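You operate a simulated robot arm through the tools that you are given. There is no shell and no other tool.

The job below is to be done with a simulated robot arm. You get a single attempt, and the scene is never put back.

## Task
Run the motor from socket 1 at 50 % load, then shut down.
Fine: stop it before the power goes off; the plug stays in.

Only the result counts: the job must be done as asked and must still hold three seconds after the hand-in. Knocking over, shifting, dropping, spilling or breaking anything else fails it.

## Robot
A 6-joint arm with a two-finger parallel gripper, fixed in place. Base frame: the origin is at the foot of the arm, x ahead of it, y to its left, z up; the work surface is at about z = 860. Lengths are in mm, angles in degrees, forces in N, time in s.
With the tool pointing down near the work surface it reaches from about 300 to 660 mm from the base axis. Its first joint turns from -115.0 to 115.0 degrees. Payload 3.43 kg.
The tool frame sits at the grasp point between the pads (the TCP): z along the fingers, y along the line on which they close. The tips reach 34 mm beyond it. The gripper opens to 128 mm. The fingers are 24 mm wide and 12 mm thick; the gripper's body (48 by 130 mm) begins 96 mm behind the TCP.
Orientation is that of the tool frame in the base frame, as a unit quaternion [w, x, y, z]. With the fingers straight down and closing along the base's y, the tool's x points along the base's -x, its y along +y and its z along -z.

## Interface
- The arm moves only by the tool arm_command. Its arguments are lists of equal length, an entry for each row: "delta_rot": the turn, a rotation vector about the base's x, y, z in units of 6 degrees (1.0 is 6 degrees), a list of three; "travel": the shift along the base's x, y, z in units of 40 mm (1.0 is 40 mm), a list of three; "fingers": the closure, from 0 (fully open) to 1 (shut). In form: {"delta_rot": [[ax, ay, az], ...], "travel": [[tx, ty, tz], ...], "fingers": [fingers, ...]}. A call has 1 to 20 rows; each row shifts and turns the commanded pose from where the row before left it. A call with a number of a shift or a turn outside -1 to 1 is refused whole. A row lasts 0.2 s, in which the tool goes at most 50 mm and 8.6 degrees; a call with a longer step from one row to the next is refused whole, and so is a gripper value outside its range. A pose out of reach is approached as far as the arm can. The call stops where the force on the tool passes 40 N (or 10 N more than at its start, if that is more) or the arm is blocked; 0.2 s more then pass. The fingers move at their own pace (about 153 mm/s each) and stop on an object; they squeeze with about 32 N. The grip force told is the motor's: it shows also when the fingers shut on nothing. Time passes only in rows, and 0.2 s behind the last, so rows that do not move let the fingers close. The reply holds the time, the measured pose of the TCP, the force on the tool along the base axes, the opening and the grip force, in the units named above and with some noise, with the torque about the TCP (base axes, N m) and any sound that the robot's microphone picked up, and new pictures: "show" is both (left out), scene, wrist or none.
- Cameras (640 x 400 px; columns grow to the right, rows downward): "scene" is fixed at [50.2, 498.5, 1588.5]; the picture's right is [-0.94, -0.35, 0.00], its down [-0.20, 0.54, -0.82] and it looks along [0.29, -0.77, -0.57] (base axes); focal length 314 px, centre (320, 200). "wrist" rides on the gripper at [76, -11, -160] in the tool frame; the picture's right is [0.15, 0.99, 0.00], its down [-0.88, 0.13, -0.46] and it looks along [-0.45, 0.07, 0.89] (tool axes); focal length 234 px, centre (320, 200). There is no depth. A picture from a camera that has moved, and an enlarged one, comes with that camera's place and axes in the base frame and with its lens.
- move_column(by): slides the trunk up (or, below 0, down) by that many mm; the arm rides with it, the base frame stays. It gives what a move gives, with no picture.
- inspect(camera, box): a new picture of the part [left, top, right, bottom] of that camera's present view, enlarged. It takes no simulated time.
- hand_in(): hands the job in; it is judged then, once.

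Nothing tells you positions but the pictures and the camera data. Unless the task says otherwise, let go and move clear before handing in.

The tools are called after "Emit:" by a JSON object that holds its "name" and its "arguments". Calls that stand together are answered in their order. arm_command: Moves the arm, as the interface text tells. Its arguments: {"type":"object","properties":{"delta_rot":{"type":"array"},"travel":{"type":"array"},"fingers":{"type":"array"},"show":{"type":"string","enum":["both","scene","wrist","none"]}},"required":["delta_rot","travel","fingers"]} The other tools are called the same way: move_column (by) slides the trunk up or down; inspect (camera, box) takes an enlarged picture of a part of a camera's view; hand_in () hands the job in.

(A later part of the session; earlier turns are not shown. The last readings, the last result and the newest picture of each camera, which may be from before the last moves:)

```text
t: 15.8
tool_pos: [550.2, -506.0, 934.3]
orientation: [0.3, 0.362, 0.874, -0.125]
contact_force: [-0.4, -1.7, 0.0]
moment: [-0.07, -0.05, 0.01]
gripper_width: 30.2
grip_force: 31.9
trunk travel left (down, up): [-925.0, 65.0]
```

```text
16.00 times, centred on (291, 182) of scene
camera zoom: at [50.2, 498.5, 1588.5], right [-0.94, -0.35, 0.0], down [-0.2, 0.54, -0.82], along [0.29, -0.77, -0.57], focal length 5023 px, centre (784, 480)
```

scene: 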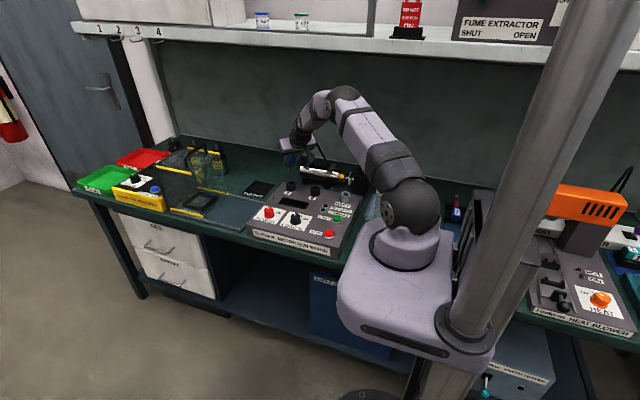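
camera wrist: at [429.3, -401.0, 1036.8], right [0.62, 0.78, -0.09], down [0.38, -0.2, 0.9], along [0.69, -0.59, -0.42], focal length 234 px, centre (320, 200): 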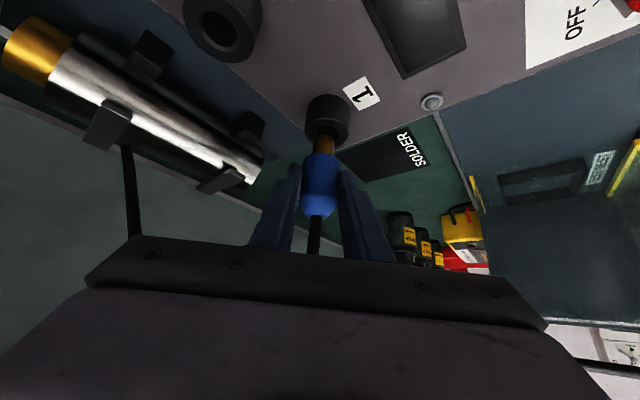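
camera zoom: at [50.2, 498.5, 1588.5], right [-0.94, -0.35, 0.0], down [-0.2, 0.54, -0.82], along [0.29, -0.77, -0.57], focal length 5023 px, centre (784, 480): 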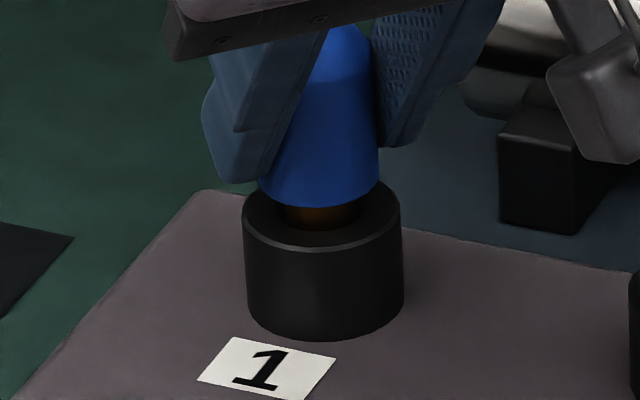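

The side force is gone and the pin is well inside. Lowering the last ~8 mm to seat the plug.

Emit:
{"name": "arm_command", "arguments": {"delta_rot": [[0, 0, 0], [0, 0, 0], [0, 0, 0], [0, 0, 0], [0, 0, 0]], "travel": [[0, 0, -0.07], [0, 0, -0.07], [0, 0, -0.06], [0, 0, -0.04], [0, 0, 0]], "fingers": [1, 1, 1, 1, 1], "show": "none"}}

Emit:
{"name": "inspect", "arguments": {"camera": "scene", "box": [271, 170, 311, 195]}}

Emit:
{"name": "inspect", "arguments": {"camera": "wrist", "box": [256, 90, 384, 170]}}

```text
t: 17.0
tool_pos: [550.8, -504.4, 926.7]
orientation: [0.303, 0.361, 0.873, -0.125]
contact_force: [2.0, -3.7, 0.9]
moment: [-0.15, -0.09, 0.0]
gripper_width: 30.0
grip_force: 32.2
trunk travel left (down, up): [-925.0, 65.0]
```

```text
16.00 times, centred on (291, 182) of scene
camera zoom: at [50.2, 498.5, 1588.5], right [-0.94, -0.35, 0.0], down [-0.2, 0.54, -0.82], along [0.29, -0.77, -0.57], focal length 5023 px, centre (784, 480)
```

zoom: 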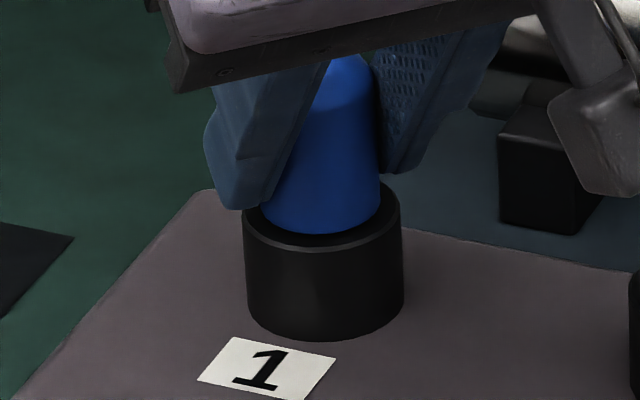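

```text
5.00 times, centred on (320, 130) of wrist
camera zoom: at [431.2, -400.5, 1004.7], right [0.62, 0.78, -0.09], down [0.38, -0.2, 0.9], along [0.69, -0.59, -0.42], focal length 1171 px, centre (320, 550)
```

zoom: 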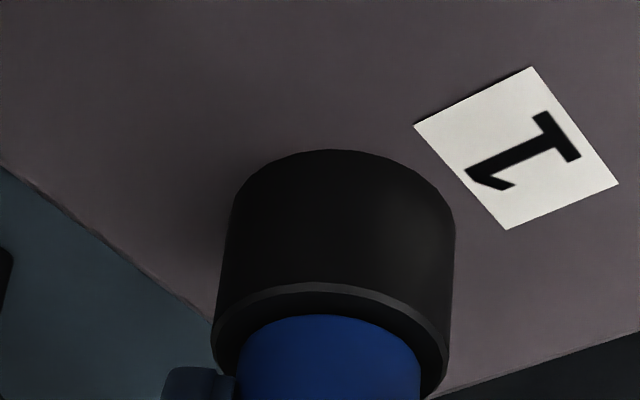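

It looks nearly seated. I'll press down gently another couple of millimetres to confirm the bottom.

Emit:
{"name": "arm_command", "arguments": {"delta_rot": [[0, 0, 0], [0, 0, 0], [0, 0, 0]], "travel": [[0, 0, -0.03], [0, 0, -0.03], [0, 0, 0]], "fingers": [1, 1, 1], "show": "none"}}

Emit:
{"name": "inspect", "arguments": {"camera": "scene", "box": [271, 170, 311, 195]}}

```text
t: 17.8
tool_pos: [550.8, -504.7, 926.0]
orientation: [0.305, 0.361, 0.872, -0.126]
contact_force: [0.7, 0.1, 8.4]
moment: [0.01, -0.11, 0.02]
gripper_width: 30.0
grip_force: 31.7
trunk travel left (down, up): [-925.0, 65.0]
```

```text
16.00 times, centred on (291, 182) of scene
camera zoom: at [50.2, 498.5, 1588.5], right [-0.94, -0.35, 0.0], down [-0.2, 0.54, -0.82], along [0.29, -0.77, -0.57], focal length 5023 px, centre (784, 480)
```

zoom: 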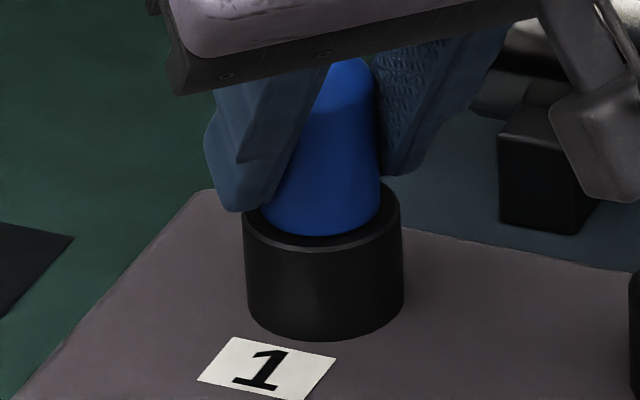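

Contact force rose to about 8 N upward, so the plug is fully seated. I'll open the fingers partway and back out along the approach line.

Emit:
{"name": "arm_command", "arguments": {"delta_rot": [[0, 0, 0], [0, 0, 0], [0, 0, 0], [0, 0, 0], [0, 0, 0], [0, 0, 0], [0, 0, 0]], "travel": [[0, 0, 0], [0, 0, 0], [-0.2, 0.2, 0.36], [-0.36, 0.36, 0.66], [-0.36, 0.36, 0.66], [-0.36, 0.36, 0.66], [0, 0, 0]], "fingers": [0.6, 0.6, 0.6, 0.6, 0.6, 0.6, 0.6]}}

Emit:
{"name": "inspect", "arguments": {"camera": "scene", "box": [240, 140, 352, 210]}}

```text
t: 19.4
tool_pos: [501.4, -453.9, 1016.5]
orientation: [0.301, 0.362, 0.873, -0.124]
contact_force: [0.3, -0.2, 0.0]
moment: [0.04, 0.02, 0.0]
gripper_width: 51.2
grip_force: 0.0
trunk travel left (down, up): [-925.0, 65.0]
camera wrist: at [381.3, -349.5, 1095.5], right [0.62, 0.78, -0.09], down [0.38, -0.2, 0.9], along [0.69, -0.59, -0.42], focal length 234 px, centre (320, 200)
```

scene: 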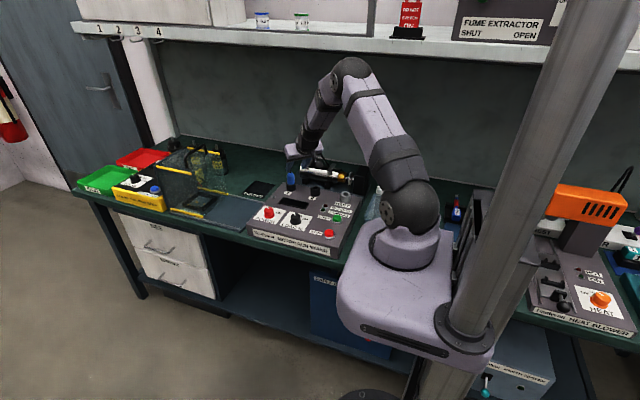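
wrist: 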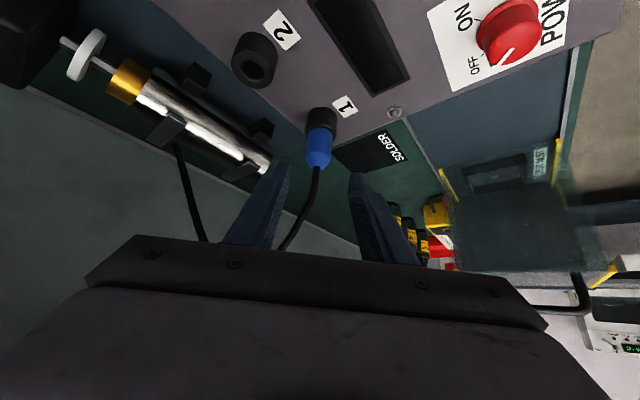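

```text
5.71 times, centred on (296, 175) of scene
camera zoom: at [50.2, 498.5, 1588.5], right [-0.94, -0.35, 0.0], down [-0.2, 0.54, -0.82], along [0.29, -0.77, -0.57], focal length 1794 px, centre (457, 343)
```

zoom: 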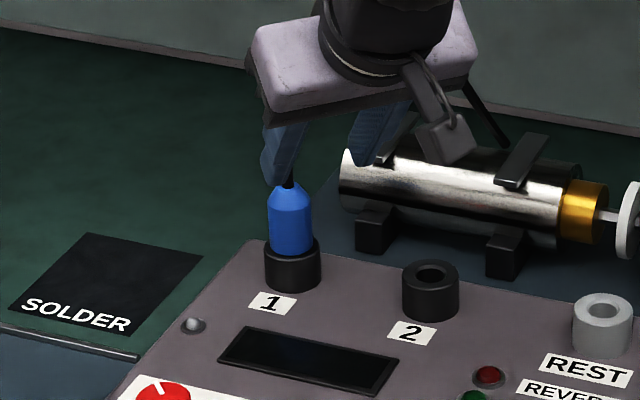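

The plug stands upright in socket 1. Next is the POWER knob: I'll move up and forward, bring the tool back to vertical, and look at the knobs.

Emit:
{"name": "arm_command", "arguments": {"delta_rot": [[0, 0, 0], [0, 0, 0], [0, 0, 0], [0.9, 0.9, 0], [0.9, 0.9, 0], [0.9, 0.9, 0], [0.9, 0.9, 0], [0.9, 0.9, 0], [0, 0, 0]], "travel": [[-0.3, 0.8, 0.5], [-0.3, 0.8, 0.5], [-0.3, 0.8, 0.5], [0, 0.4, 0], [0, 0.3, 0], [0, 0, 0], [0, 0, 0], [0, 0, 0], [0, 0, 0]], "fingers": [0.4, 0.4, 0.4, 0.4, 0.4, 0.4, 0.4, 0.4, 0.4]}}

```text
t: 21.4
tool_pos: [458.1, -357.1, 1081.4]
orientation: [0.063, 0.385, 0.919, -0.057]
contact_force: [-0.7, 0.8, 1.2]
moment: [0.01, 0.0, 0.02]
gripper_width: 76.9
grip_force: 0.1
out of reach, approached as far as the arm can: row 4, 5
trunk travel left (down, up): [-925.0, 65.0]
camera wrist: at [385.4, -288.2, 1226.7], right [0.6, 0.79, -0.08], down [0.67, -0.46, 0.58], along [0.43, -0.41, -0.81], focal length 234 px, centre (320, 200)
```

scene: 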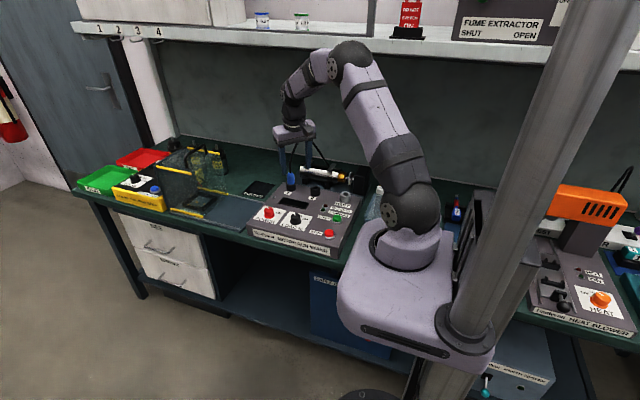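
wrist: 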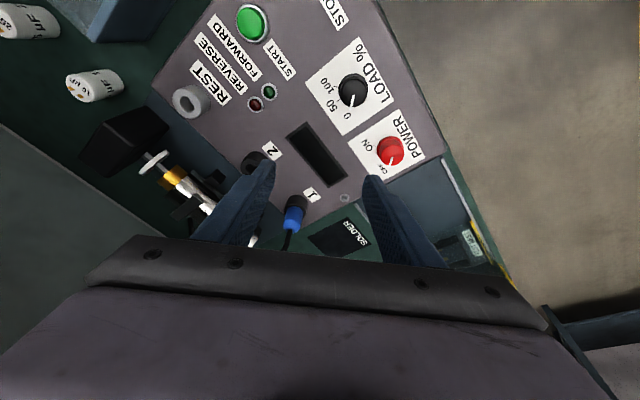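

Rows 4 and 5 were reported out of reach and the tilt isn't fully undone. I'll hold still for a moment to see where the arm settles.

Emit:
{"name": "arm_command", "arguments": {"delta_rot": [[0, 0, 0]], "travel": [[0, 0, 0]], "fingers": [0.4], "show": "none"}}

```text
t: 21.8
tool_pos: [457.2, -358.6, 1079.4]
orientation: [0.064, 0.385, 0.919, -0.056]
contact_force: [0.0, 0.0, -0.3]
moment: [0.0, 0.01, -0.02]
gripper_width: 76.9
grip_force: 0.0
trunk travel left (down, up): [-925.0, 65.0]
```

The tool settled about 10° off vertical. I'll apply the remaining correction.

Emit:
{"name": "arm_command", "arguments": {"delta_rot": [[0.73, 0.36, 0.03], [0.72, 0.36, 0.03], [0, 0, 0]], "travel": [[0, 0, 0], [0, 0, 0], [0, 0, 0]], "fingers": [0.4, 0.4, 0.4], "show": "wrist"}}

```text
t: 22.6
tool_pos: [457.0, -357.8, 1081.3]
orientation: [0.0, 0.384, 0.923, -0.001]
contact_force: [-0.3, 0.1, 1.0]
moment: [0.01, 0.0, 0.0]
gripper_width: 77.0
grip_force: 0.1
trunk travel left (down, up): [-925.0, 65.0]
camera wrist: at [397.1, -312.2, 1240.4], right [0.6, 0.8, 0.0], down [0.71, -0.53, 0.46], along [0.36, -0.27, -0.89], focal length 234 px, centre (320, 200)
```

wrist: 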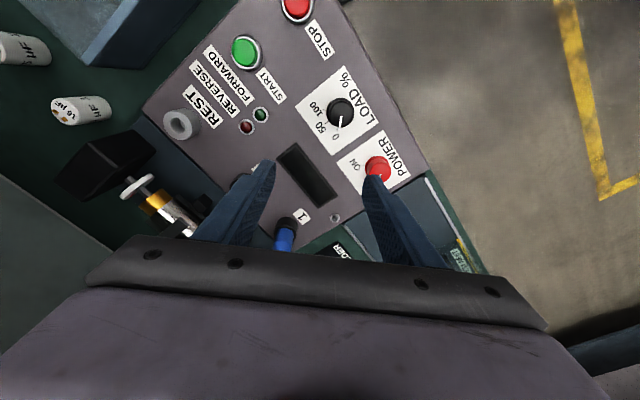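

The tool is vertical again. I'll turn it to yaw +45° so the OFF→ON turn has 90° of room, moving toward the POWER knob at a safe height as I go.

Emit:
{"name": "arm_command", "arguments": {"delta_rot": [[0, 0, 1], [0, 0, 1], [0, 0, 1], [0, 0, 1], [0, 0, 1], [0, 0, 1], [0, 0, 1], [0, 0, 1], [0, 0, 1], [0, 0, 1], [0, 0, 1], [0, 0, 1], [0, 0, 1], [0, 0, 1], [0, 0, 1], [0, 0, 0]], "travel": [[0, 0, 0], [0, 0.15, 0], [0, 0.15, 0], [0.1, 0.15, 0], [0.1, 0.15, 0], [0.1, 0.15, 0], [0.1, 0.15, 0], [0.1, 0.15, 0], [0.1, 0, 0], [0.1, 0, 0], [0.1, 0, 0], [0.1, 0, 0], [0.1, 0, 0], [0, 0, 0], [0, 0, 0], [0, 0, 0]], "fingers": [0.4, 0.4, 0.4, 0.4, 0.4, 0.4, 0.4, 0.4, 0.4, 0.4, 0.4, 0.4, 0.4, 0.4, 0.4, 0.4]}}

```text
t: 26.0
tool_pos: [497.1, -317.4, 1080.2]
orientation: [0.001, -0.383, 0.924, -0.001]
contact_force: [0.6, -0.4, 0.2]
moment: [0.0, 0.02, -0.03]
gripper_width: 76.7
grip_force: 0.0
trunk travel left (down, up): [-925.0, 65.0]
camera wrist: at [452.7, -378.4, 1239.8], right [-0.8, 0.6, 0.0], down [0.53, 0.72, 0.46], along [0.27, 0.37, -0.89], focal length 234 px, centre (320, 200)
```

scene: 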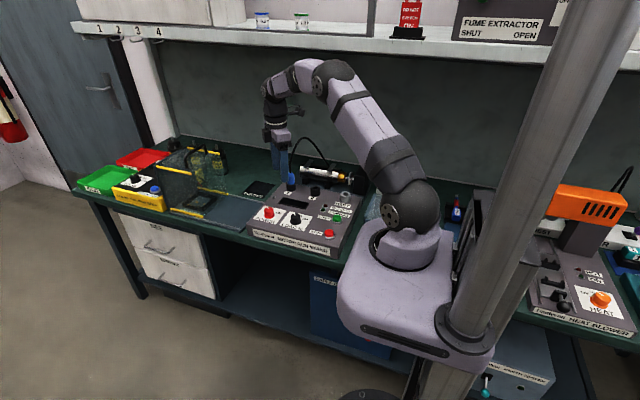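
wrist: 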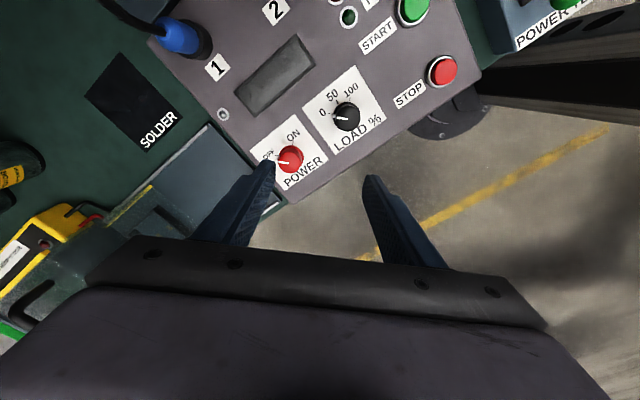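

Emit:
{"name": "inspect", "arguments": {"camera": "wrist", "box": [240, 60, 400, 200]}}

Emit:
{"name": "inspect", "arguments": {"camera": "wrist", "box": [255, 125, 335, 195]}}

Emit:
{"name": "inspect", "arguments": {"camera": "wrist", "box": [305, 70, 395, 150]}}

```text
2.86 times, centred on (320, 130) of wrist
camera zoom: at [452.7, -378.4, 1239.8], right [-0.8, 0.6, 0.0], down [0.53, 0.72, 0.46], along [0.27, 0.37, -0.89], focal length 669 px, centre (320, 400)
```

zoom: 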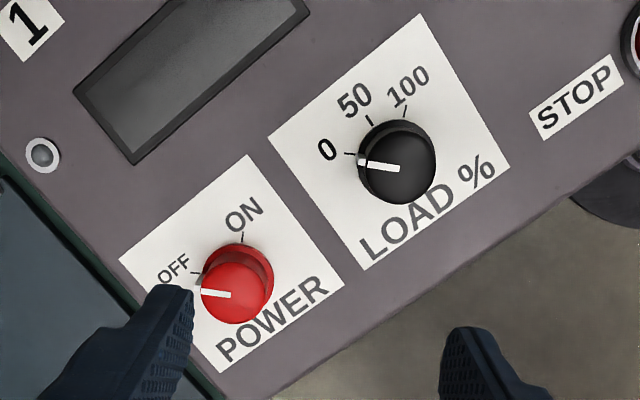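

```text
5.71 times, centred on (295, 160) of wrist
camera zoom: at [452.7, -378.4, 1239.8], right [-0.8, 0.6, 0.0], down [0.53, 0.72, 0.46], along [0.27, 0.37, -0.89], focal length 1338 px, centre (463, 429)
```

zoom: 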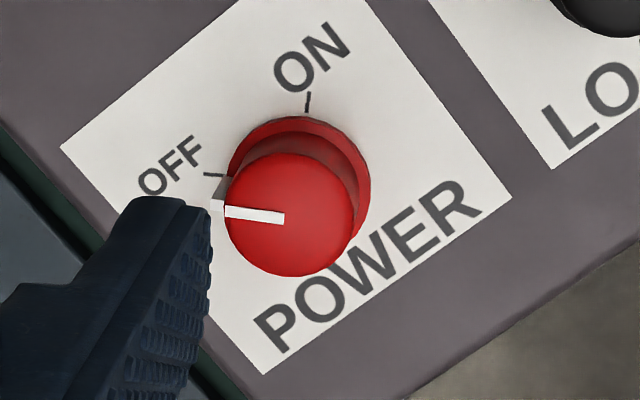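

```text
5.00 times, centred on (350, 110) of wrist
camera zoom: at [452.7, -378.4, 1239.8], right [-0.8, 0.6, 0.0], down [0.53, 0.72, 0.46], along [0.27, 0.37, -0.89], focal length 1171 px, centre (170, 650)
```

zoom: 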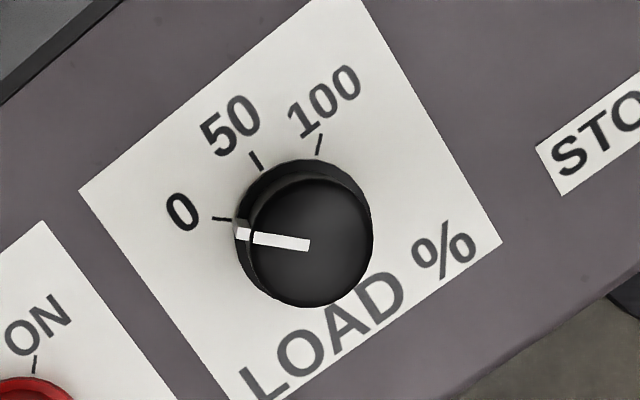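

POWER is centred near (557.7,-316) and LOAD near (449,-316). On both, the end marks sit ±45° from the -y direction, so OFF→ON is 90° clockwise and LOAD 50 points straight to -y. I'll move above the POWER knob.

Emit:
{"name": "arm_command", "arguments": {"delta_rot": [[0, 0, 0], [0, 0, 0], [0, 0, 0], [0, 0, 0], [0, 0, 0]], "travel": [[0.5, 0.01, -0.5], [0.5, 0.01, -0.75], [0.5, 0.01, -0.75], [0, 0, -0.9], [0, 0, 0]], "fingers": [0.4, 0.4, 0.4, 0.4, 0.4]}}

Emit:
{"name": "inspect", "arguments": {"camera": "wrist", "box": [260, 110, 400, 210]}}

Emit:
{"name": "inspect", "arguments": {"camera": "scene", "box": [230, 170, 326, 230]}}

```text
t: 27.2
tool_pos: [559.9, -316.9, 966.0]
orientation: [0.001, -0.381, 0.925, -0.001]
contact_force: [-0.4, -0.1, -0.2]
moment: [0.02, 0.04, -0.02]
gripper_width: 76.7
grip_force: 0.0
trunk travel left (down, up): [-925.0, 65.0]
camera wrist: at [513.6, -377.4, 1124.9], right [-0.8, 0.6, 0.0], down [0.53, 0.71, 0.46], along [0.27, 0.36, -0.89], focal length 234 px, centre (320, 200)
```

scene: 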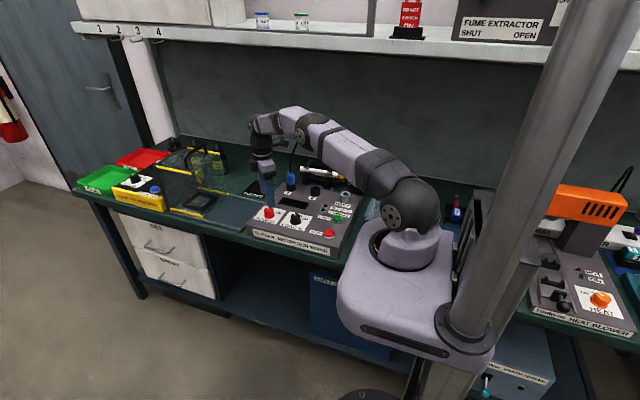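
wrist: 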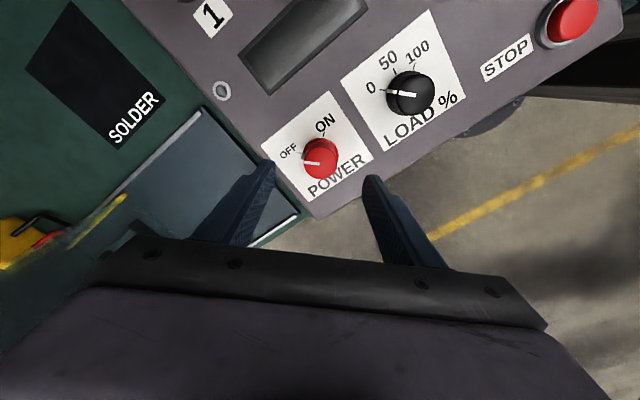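

```text
4.00 times, centred on (330, 160) of wrist
camera zoom: at [513.6, -377.4, 1124.9], right [-0.8, 0.6, 0.0], down [0.53, 0.71, 0.46], along [0.27, 0.36, -0.89], focal length 937 px, centre (280, 360)
```

zoom: 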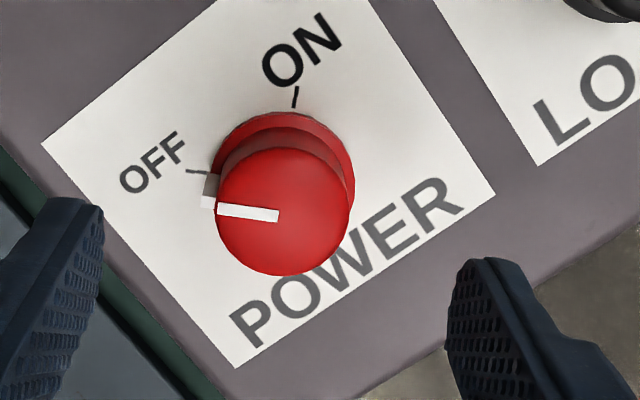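

```text
6.67 times, centred on (278, 200) of scene
camera zoom: at [50.2, 498.5, 1588.5], right [-0.94, -0.35, 0.0], down [-0.2, 0.54, -0.82], along [0.29, -0.77, -0.57], focal length 2093 px, centre (600, 200)
```

zoom: 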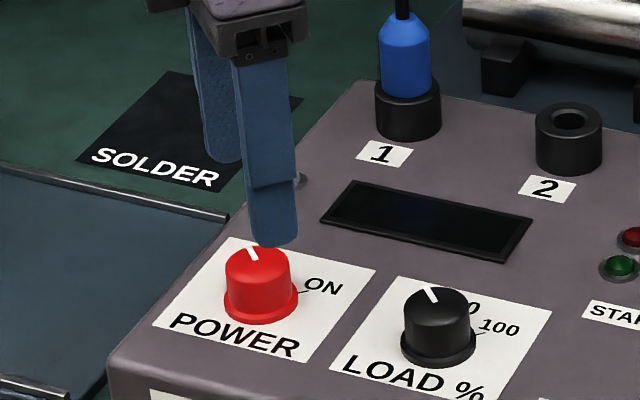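

Emit:
{"name": "inspect", "arguments": {"camera": "wrist", "box": [300, 130, 356, 185]}}

Emit:
{"name": "inspect", "arguments": {"camera": "wrist", "box": [370, 55, 450, 125]}}

Emit:
{"name": "inspect", "arguments": {"camera": "scene", "box": [254, 200, 318, 240]}}

```text
7.27 times, centred on (328, 158) of wrist
camera zoom: at [513.6, -377.4, 1124.9], right [-0.8, 0.6, 0.0], down [0.53, 0.71, 0.46], along [0.27, 0.36, -0.89], focal length 1703 px, centre (262, 509)
```

zoom: 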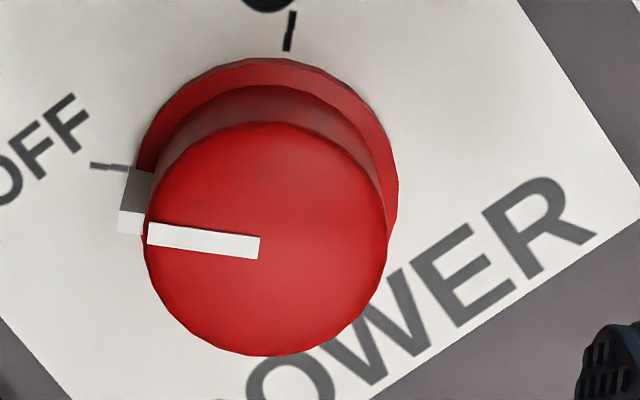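

```text
5.71 times, centred on (410, 90) of wrist
camera zoom: at [513.6, -377.4, 1124.9], right [-0.8, 0.6, 0.0], down [0.53, 0.71, 0.46], along [0.27, 0.36, -0.89], focal length 1338 px, centre (-194, 829)
```

zoom: 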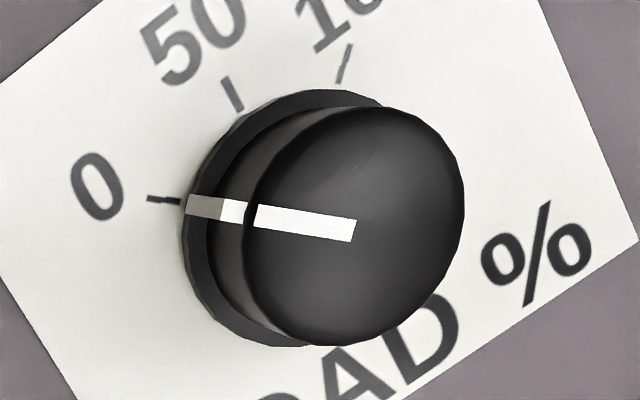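

```text
10.00 times, centred on (286, 220) of scene
camera zoom: at [50.2, 498.5, 1588.5], right [-0.94, -0.35, 0.0], down [-0.2, 0.54, -0.82], along [0.29, -0.77, -0.57], focal length 3140 px, centre (660, 0)
```

zoom: 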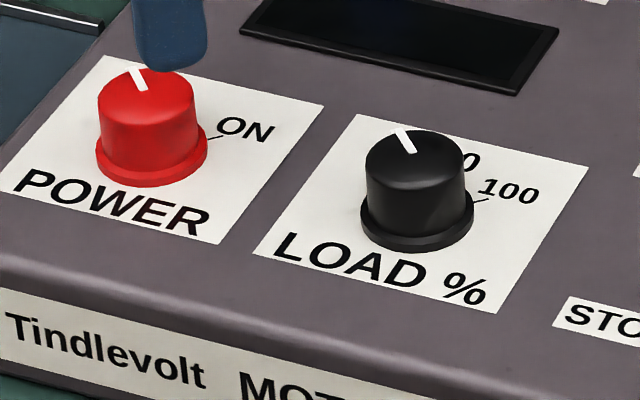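

The knob has a small index nub under the pointer, at the -45° direction. I'll grip 45° away from it by starting at yaw +90° and turning to yaw 0°, so I test that rotation in the air first.

Emit:
{"name": "arm_command", "arguments": {"delta_rot": [[0, 0, 1], [0, 0, 1], [0, 0, 1], [0, 0, 1], [0, 0, 1], [0, 0, 1], [0, 0, 1], [0, 0, 0.5], [0, 0, 0]], "travel": [[0, 0, 0], [0, 0, 0], [0, 0, 0], [0, 0, 0], [0, 0, 0], [0, 0, 0], [0, 0, 0], [0, 0, 0], [0, 0, 0]], "fingers": [0.4, 0.4, 0.4, 0.4, 0.4, 0.4, 0.4, 0.4, 0.4]}}

Emit:
{"name": "inspect", "arguments": {"camera": "wrist", "box": [260, 110, 400, 210]}}

```text
t: 29.2
tool_pos: [558.0, -316.7, 964.1]
orientation: [-0.001, 0.708, -0.707, 0.0]
contact_force: [0.8, -0.3, 0.3]
moment: [-0.04, 0.01, 0.01]
gripper_width: 76.5
grip_force: 0.0
trunk travel left (down, up): [-925.0, 65.0]
camera wrist: at [569.0, -391.9, 1124.0], right [-0.99, -0.15, 0.0], down [-0.13, 0.88, 0.46], along [-0.06, 0.45, -0.89], focal length 234 px, centre (320, 200)
```

scene: 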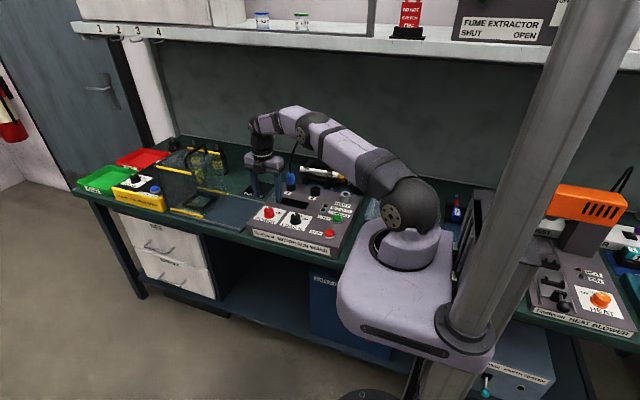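
wrist: 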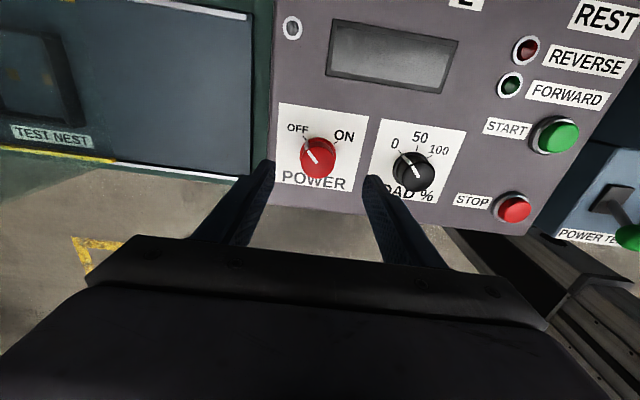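

```text
4.00 times, centred on (330, 160) of wrist
camera zoom: at [569.0, -391.9, 1124.0], right [-0.99, -0.15, 0.0], down [-0.13, 0.88, 0.46], along [-0.06, 0.45, -0.89], focal length 937 px, centre (280, 360)
```

zoom: 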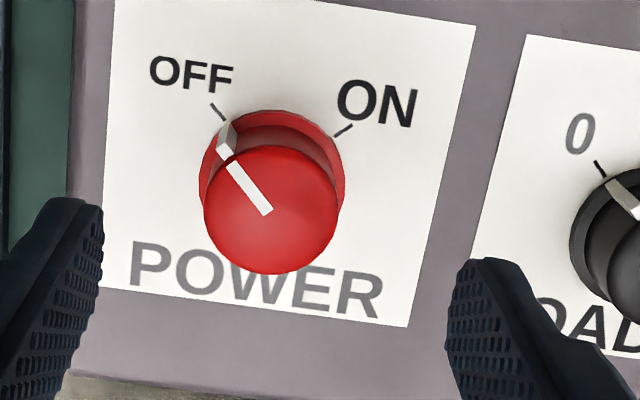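

Yaw +90° is reachable and the knob is centred between the fingers, away from the nub. I'll lower until the fingertips are around the knob body.

Emit:
{"name": "arm_command", "arguments": {"delta_rot": [[0, 0, 0], [0, 0, 0], [0, 0, 0], [0, 0, 0]], "travel": [[0, 0, -0.7], [0, 0, -0.5], [0, 0, -0.23], [0, 0, 0]], "fingers": [0.5, 0.5, 0.5, 0.5], "show": "wrist"}}

Emit:
{"name": "inspect", "arguments": {"camera": "scene", "box": [240, 190, 320, 240]}}

Emit:
{"name": "inspect", "arguments": {"camera": "wrist", "box": [250, 120, 410, 220]}}

```text
t: 30.2
tool_pos: [558.2, -318.0, 906.8]
orientation: [0.001, -0.706, 0.708, 0.0]
contact_force: [-0.4, -0.6, 0.5]
moment: [-0.02, -0.02, -0.03]
gripper_width: 63.8
grip_force: 0.0
trunk travel left (down, up): [-925.0, 65.0]
camera wrist: at [568.9, -393.0, 1066.2], right [-0.99, -0.14, 0.0], down [-0.13, 0.88, 0.46], along [-0.06, 0.45, -0.89], focal length 234 px, centre (320, 200)
```

wrist: 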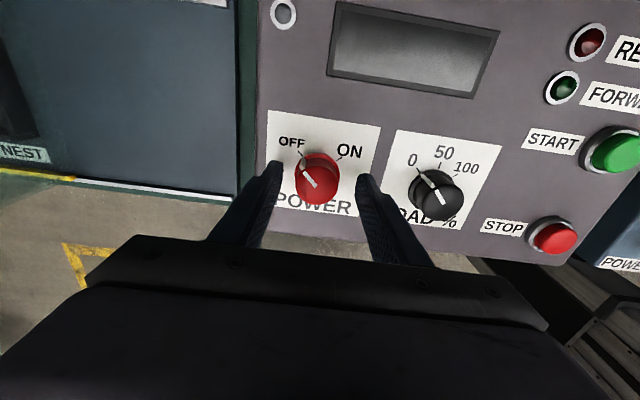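

```text
8.00 times, centred on (280, 215) of scene
camera zoom: at [50.2, 498.5, 1588.5], right [-0.94, -0.35, 0.0], down [-0.2, 0.54, -0.82], along [0.29, -0.77, -0.57], focal length 2512 px, centre (640, 80)
```

zoom: 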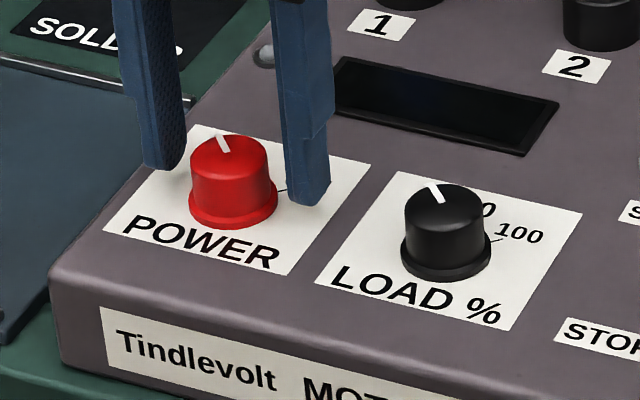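

```text
4.00 times, centred on (330, 170) of wrist
camera zoom: at [568.9, -393.0, 1066.2], right [-0.99, -0.14, 0.0], down [-0.13, 0.88, 0.46], along [-0.06, 0.45, -0.89], focal length 937 px, centre (280, 320)
```

zoom: 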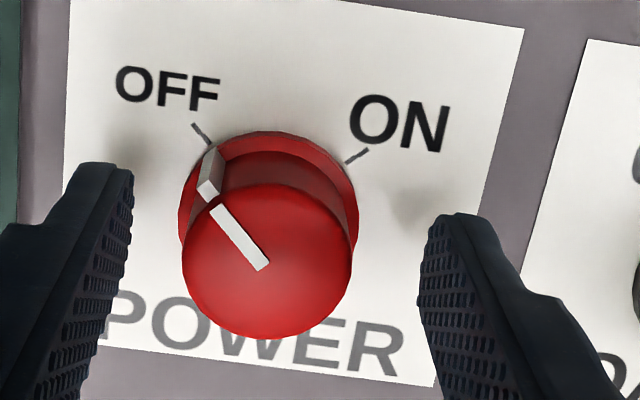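

The knob sits about 1.7 mm toward +x from the finger midline, so I'll centre on it and close.

Emit:
{"name": "arm_command", "arguments": {"delta_rot": [[0, 0, 0], [0, 0, 0], [0, 0, 0], [0, 0, 0]], "travel": [[0.045, 0, -0.03], [0, 0, 0], [0, 0, 0], [0, 0, 0]], "fingers": [0.5, 0.7, 1, 1], "show": "none"}}

Emit:
{"name": "inspect", "arguments": {"camera": "wrist", "box": [250, 120, 410, 220]}}

Emit:
{"name": "inspect", "arguments": {"camera": "scene", "box": [240, 190, 320, 240]}}

```text
t: 31.2
tool_pos: [559.7, -317.9, 906.6]
orientation: [0.002, -0.706, 0.708, -0.001]
contact_force: [0.7, -0.8, 1.4]
moment: [0.13, 0.54, -0.05]
gripper_width: 35.5
grip_force: 45.7
trunk travel left (down, up): [-925.0, 65.0]
```

```text
4.00 times, centred on (330, 170) of wrist
camera zoom: at [571.3, -392.7, 1065.4], right [-0.99, -0.14, 0.0], down [-0.13, 0.88, 0.46], along [-0.06, 0.45, -0.89], focal length 937 px, centre (280, 320)
```

zoom: 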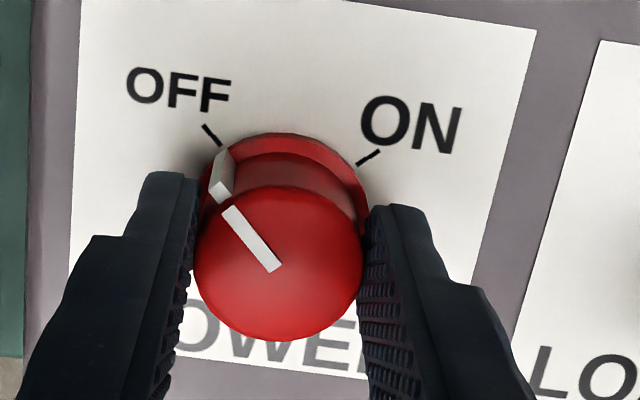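

```text
8.00 times, centred on (280, 215) of scene
camera zoom: at [50.2, 498.5, 1588.5], right [-0.94, -0.35, 0.0], down [-0.2, 0.54, -0.82], along [0.29, -0.77, -0.57], focal length 2512 px, centre (640, 80)
```

zoom: 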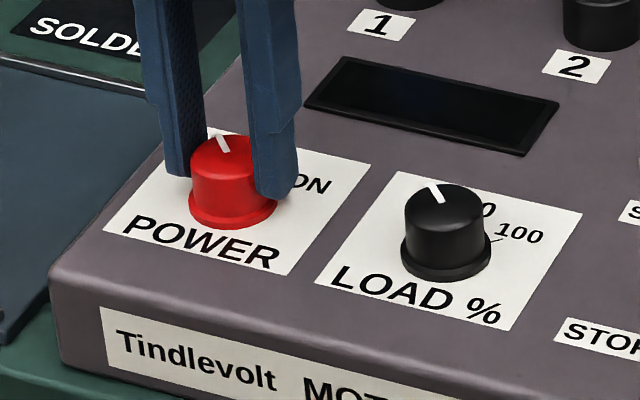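

Gripped on the knob at 35.5 mm. I'll turn clockwise, halfway first, to check that it follows.

Emit:
{"name": "arm_command", "arguments": {"delta_rot": [[0, 0, -1], [0, 0, -1], [0, 0, -1], [0, 0, -1], [0, 0, -1], [0, 0, -1], [0, 0, -1], [0, 0, 0]], "travel": [[0, 0, 0], [0, 0, 0], [0, 0, 0], [0, 0, 0], [0, 0, 0], [0, 0, 0], [0, 0, 0], [0, 0, 0]], "fingers": [1, 1, 1, 1, 1, 1, 1, 1], "show": "wrist"}}

Emit:
{"name": "inspect", "arguments": {"camera": "wrist", "box": [250, 120, 410, 220]}}

Emit:
{"name": "inspect", "arguments": {"camera": "scene", "box": [240, 190, 320, 240]}}

```text
t: 33.0
tool_pos: [557.7, -317.3, 906.8]
orientation: [0.001, -0.405, 0.914, -0.001]
contact_force: [-4.4, -1.9, 1.0]
moment: [-0.02, 0.81, 0.02]
gripper_width: 35.6
grip_force: 45.1
trunk travel left (down, up): [-925.0, 65.0]
camera wrist: at [516.3, -379.9, 1065.4], right [-0.83, 0.56, 0.0], down [0.49, 0.74, 0.46], along [0.25, 0.38, -0.89], focal length 234 px, centre (320, 200)
```

wrist: 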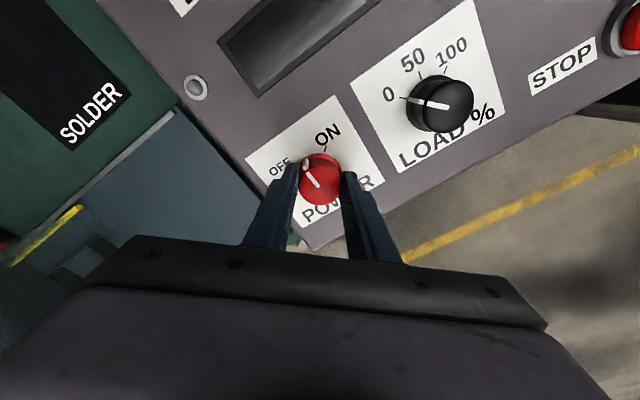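

```text
4.00 times, centred on (330, 170) of wrist
camera zoom: at [516.3, -379.9, 1065.4], right [-0.83, 0.56, 0.0], down [0.49, 0.74, 0.46], along [0.25, 0.38, -0.89], focal length 937 px, centre (280, 320)
```

zoom: 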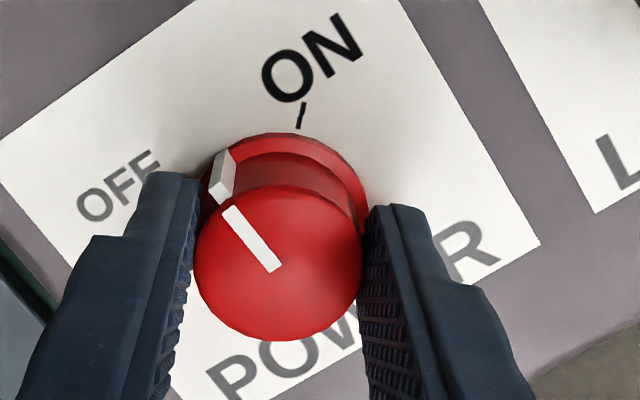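

```text
8.00 times, centred on (280, 215) of scene
camera zoom: at [50.2, 498.5, 1588.5], right [-0.94, -0.35, 0.0], down [-0.2, 0.54, -0.82], along [0.29, -0.77, -0.57], focal length 2512 px, centre (640, 80)
```

zoom: 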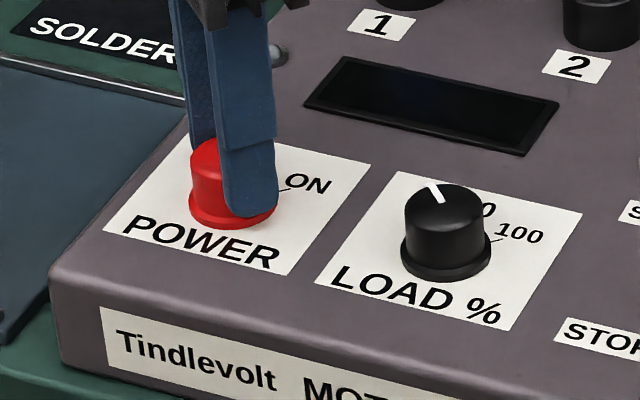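

The knob follows the gripper exactly. Turning the remaining 48°.

Emit:
{"name": "arm_command", "arguments": {"delta_rot": [[0, 0, -1], [0, 0, -1], [0, 0, -1], [0, 0, -1], [0, 0, -1], [0, 0, -1], [0, 0, -1], [0, 0, -1], [0, 0, 0]], "travel": [[0, 0, 0], [0, 0, 0], [0, 0, 0], [0, 0, 0], [0, 0, 0], [0, 0, 0], [0, 0, 0], [0, 0, 0], [0, 0, 0]], "fingers": [1, 1, 1, 1, 1, 1, 1, 1, 1], "show": "wrist"}}

Emit:
{"name": "inspect", "arguments": {"camera": "wrist", "box": [250, 120, 410, 220]}}

Emit:
{"name": "inspect", "arguments": {"camera": "scene", "box": [240, 175, 368, 255]}}

```text
t: 35.0
tool_pos: [557.5, -315.0, 907.2]
orientation: [-0.001, 0.002, 1.0, 0.0]
contact_force: [-15.8, 6.6, -5.7]
moment: [0.6, -0.49, 0.06]
gripper_width: 35.8
grip_force: 44.6
trunk travel left (down, up): [-925.0, 65.0]
camera wrist: at [482.9, -325.5, 1065.6], right [-0.14, 0.99, 0.0], down [0.88, 0.13, 0.45], along [0.45, 0.07, -0.89], focal length 234 px, centre (320, 200)
```

wrist: 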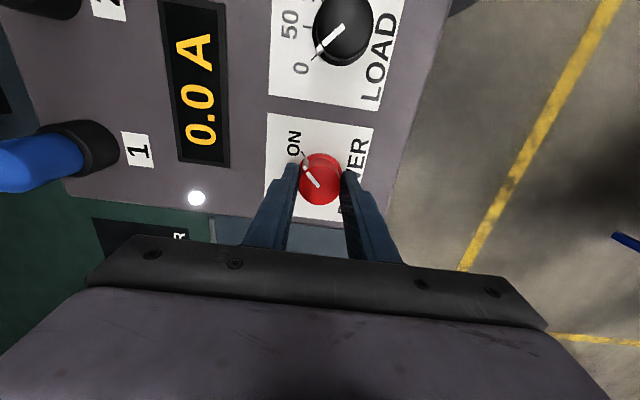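

```text
4.00 times, centred on (330, 170) of wrist
camera zoom: at [482.9, -325.5, 1065.6], right [-0.14, 0.99, 0.0], down [0.88, 0.13, 0.45], along [0.45, 0.07, -0.89], focal length 937 px, centre (280, 320)
```

zoom: 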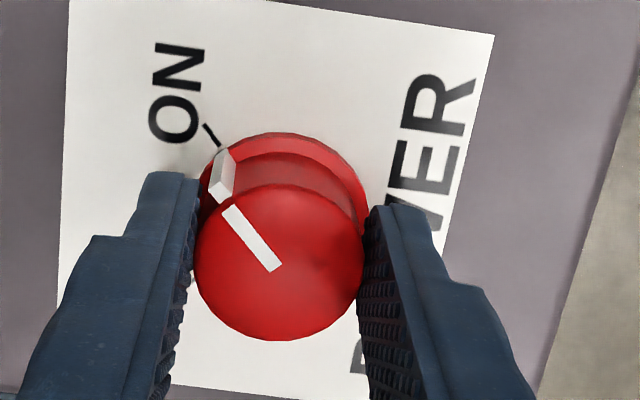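

```text
5.00 times, centred on (304, 215) of scene
camera zoom: at [50.2, 498.5, 1588.5], right [-0.94, -0.35, 0.0], down [-0.2, 0.54, -0.82], along [0.29, -0.77, -0.57], focal length 1570 px, centre (400, 125)
```

zoom: 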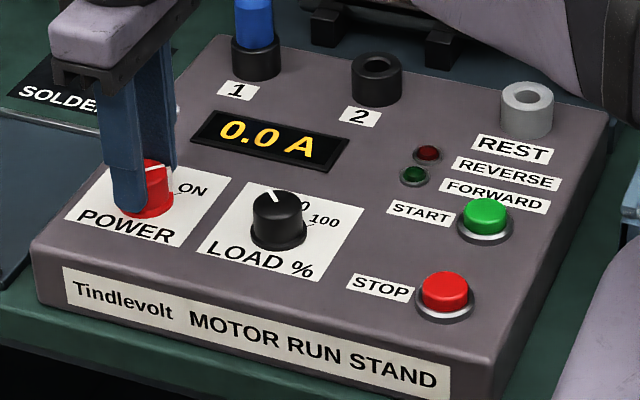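

POWER is ON: the display reads 0.0 A and the lamp is lit. I'll release and lift clear.

Emit:
{"name": "arm_command", "arguments": {"delta_rot": [[0, 0, 0], [0, 0, 0], [0, 0, 0], [0, 0, 0], [0, 0, 0], [0, 0, 0]], "travel": [[0, 0, 0], [0, 0, 0], [0, 0, 0.4], [0, 0, 0.6], [0, 0, 0.6], [0, 0, 0]], "fingers": [0.7, 0.5, 0.5, 0.5, 0.5, 0.5]}}

Emit:
{"name": "inspect", "arguments": {"camera": "wrist", "box": [250, 0, 410, 200]}}

```text
t: 36.4
tool_pos: [559.6, -316.6, 970.2]
orientation: [0.001, 0.001, 1.0, -0.001]
contact_force: [0.0, -0.5, 0.9]
moment: [0.01, 0.0, -0.01]
gripper_width: 64.2
grip_force: 0.0
trunk travel left (down, up): [-925.0, 65.0]
camera wrist: at [484.3, -327.6, 1130.5], right [-0.14, 0.99, 0.0], down [0.88, 0.13, 0.46], along [0.45, 0.06, -0.89], focal length 234 px, centre (320, 200)
```

scene: 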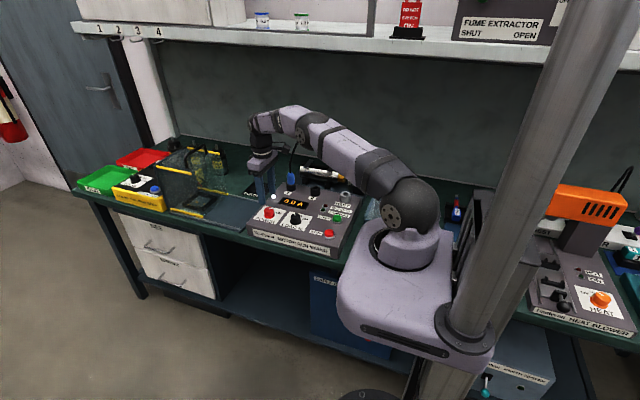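
wrist: 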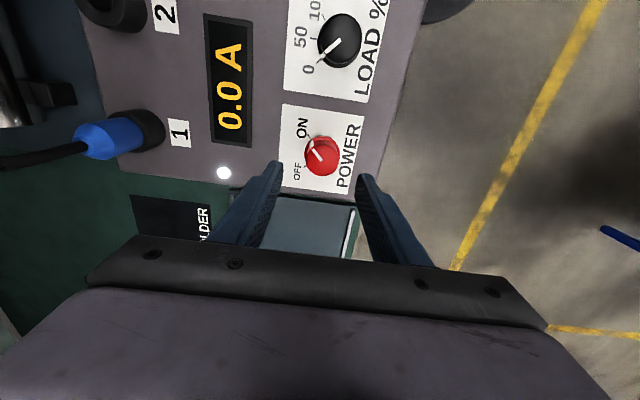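

```text
2.00 times, centred on (330, 100) of wrist
camera zoom: at [484.3, -327.6, 1130.5], right [-0.14, 0.99, 0.0], down [0.88, 0.13, 0.46], along [0.45, 0.06, -0.89], focal length 468 px, centre (300, 400)
```

zoom: 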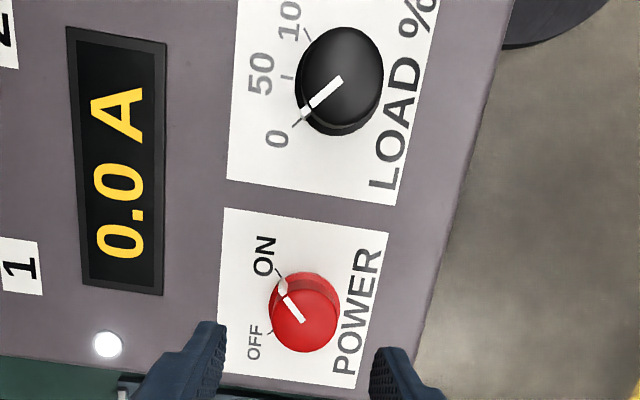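

POWER stays ON. Now the LOAD knob, about 110 mm toward -x; I'll move above it and check centring.

Emit:
{"name": "arm_command", "arguments": {"delta_rot": [[0, 0, 0], [0, 0, 0], [0, 0, 0], [0, 0, 0]], "travel": [[-0.9, 0, 0], [-0.95, 0, 0], [-0.9, 0, 0], [0, 0, 0]], "fingers": [0.5, 0.5, 0.5, 0.5], "show": "wrist"}}

Emit:
{"name": "inspect", "arguments": {"camera": "wrist", "box": [250, 100, 410, 200]}}

```text
t: 37.4
tool_pos: [449.7, -315.0, 970.1]
orientation: [0.0, 0.0, 1.0, -0.002]
contact_force: [0.2, -0.5, -0.2]
moment: [-0.03, 0.03, 0.01]
gripper_width: 63.9
grip_force: 0.2
trunk travel left (down, up): [-925.0, 65.0]
camera wrist: at [374.3, -325.0, 1129.9], right [-0.15, 0.99, 0.0], down [0.88, 0.13, 0.46], along [0.45, 0.06, -0.89], focal length 234 px, centre (320, 200)
```

wrist: 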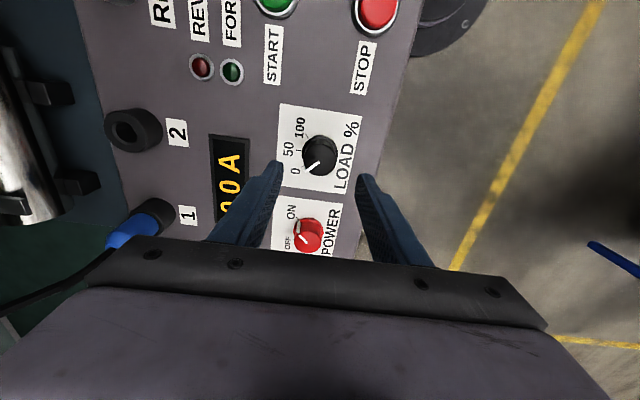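

```text
4.00 times, centred on (330, 150) of wrist
camera zoom: at [374.3, -325.0, 1129.9], right [-0.15, 0.99, 0.0], down [0.88, 0.13, 0.46], along [0.45, 0.06, -0.89], focal length 937 px, centre (280, 400)
```

zoom: 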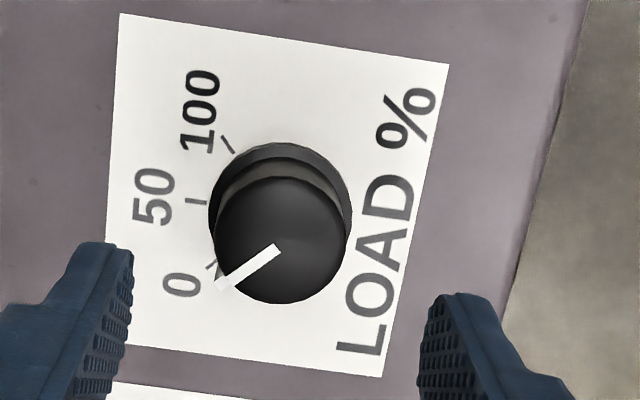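

Emit:
{"name": "arm_command", "arguments": {"delta_rot": [[0, 0, 0], [0, 0, 0], [0, 0, 0], [0, 0, 0]], "travel": [[-0.02, 0.01, -0.7], [0, 0, -0.6], [0, 0, -0.27], [0, 0, 0]], "fingers": [0.5, 0.5, 0.5, 0.5], "show": "none"}}

Emit:
{"name": "inspect", "arguments": {"camera": "wrist", "box": [250, 110, 410, 210]}}

Emit:
{"name": "inspect", "arguments": {"camera": "scene", "box": [256, 190, 336, 240]}}

```text
t: 38.4
tool_pos: [448.3, -315.3, 908.4]
orientation: [0.0, 0.001, 1.0, -0.002]
contact_force: [-0.2, 0.3, -0.3]
moment: [-0.03, 0.03, 0.03]
gripper_width: 64.2
grip_force: 0.1
trunk travel left (down, up): [-925.0, 65.0]
```

```text
4.00 times, centred on (330, 160) of wrist
camera zoom: at [373.4, -325.6, 1067.4], right [-0.14, 0.99, 0.0], down [0.88, 0.13, 0.46], along [0.45, 0.06, -0.89], focal length 937 px, centre (280, 360)
```

zoom: 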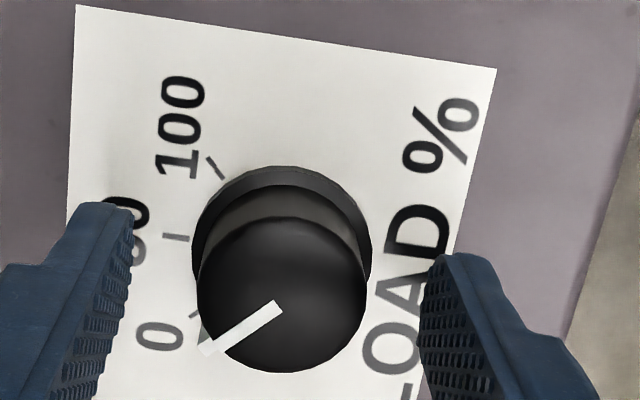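

```text
8.00 times, centred on (296, 215) of scene
camera zoom: at [50.2, 498.5, 1588.5], right [-0.94, -0.35, 0.0], down [-0.2, 0.54, -0.82], along [0.29, -0.77, -0.57], focal length 2512 px, centre (512, 80)
```

zoom: 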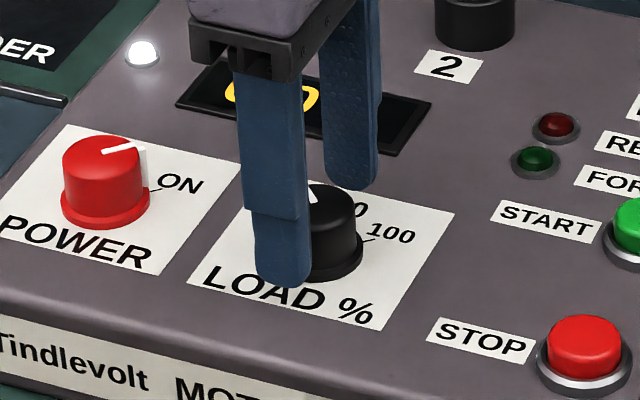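

Emit:
{"name": "arm_command", "arguments": {"delta_rot": [[0, 0, 0], [0, 0, 0], [0, 0, 0], [0, 0, 0]], "travel": [[-0.04, 0.013, -0.04], [0, 0, 0], [0, 0, 0], [0, 0, 0]], "fingers": [0.5, 0.7, 1, 1], "show": "none"}}

Emit:
{"name": "inspect", "arguments": {"camera": "wrist", "box": [250, 110, 410, 210]}}

```text
t: 39.4
tool_pos: [446.9, -314.5, 906.9]
orientation: [0.001, 0.0, 1.0, 0.0]
contact_force: [0.5, -0.5, 0.8]
moment: [0.54, -0.05, -0.04]
gripper_width: 35.7
grip_force: 44.9
trunk travel left (down, up): [-925.0, 65.0]
```

```text
4.00 times, centred on (330, 160) of wrist
camera zoom: at [371.7, -325.3, 1065.6], right [-0.14, 0.99, 0.0], down [0.88, 0.13, 0.46], along [0.45, 0.06, -0.89], focal length 937 px, centre (280, 360)
```

zoom: 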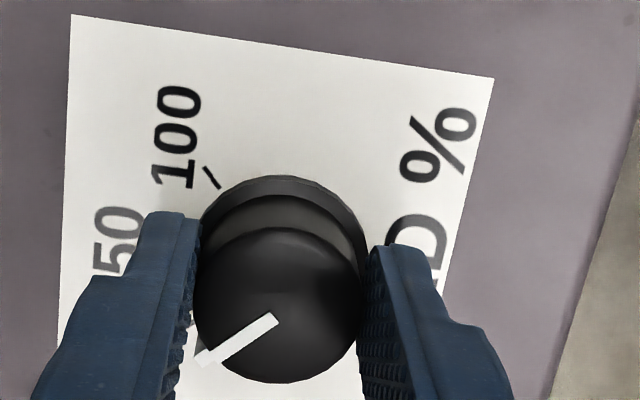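

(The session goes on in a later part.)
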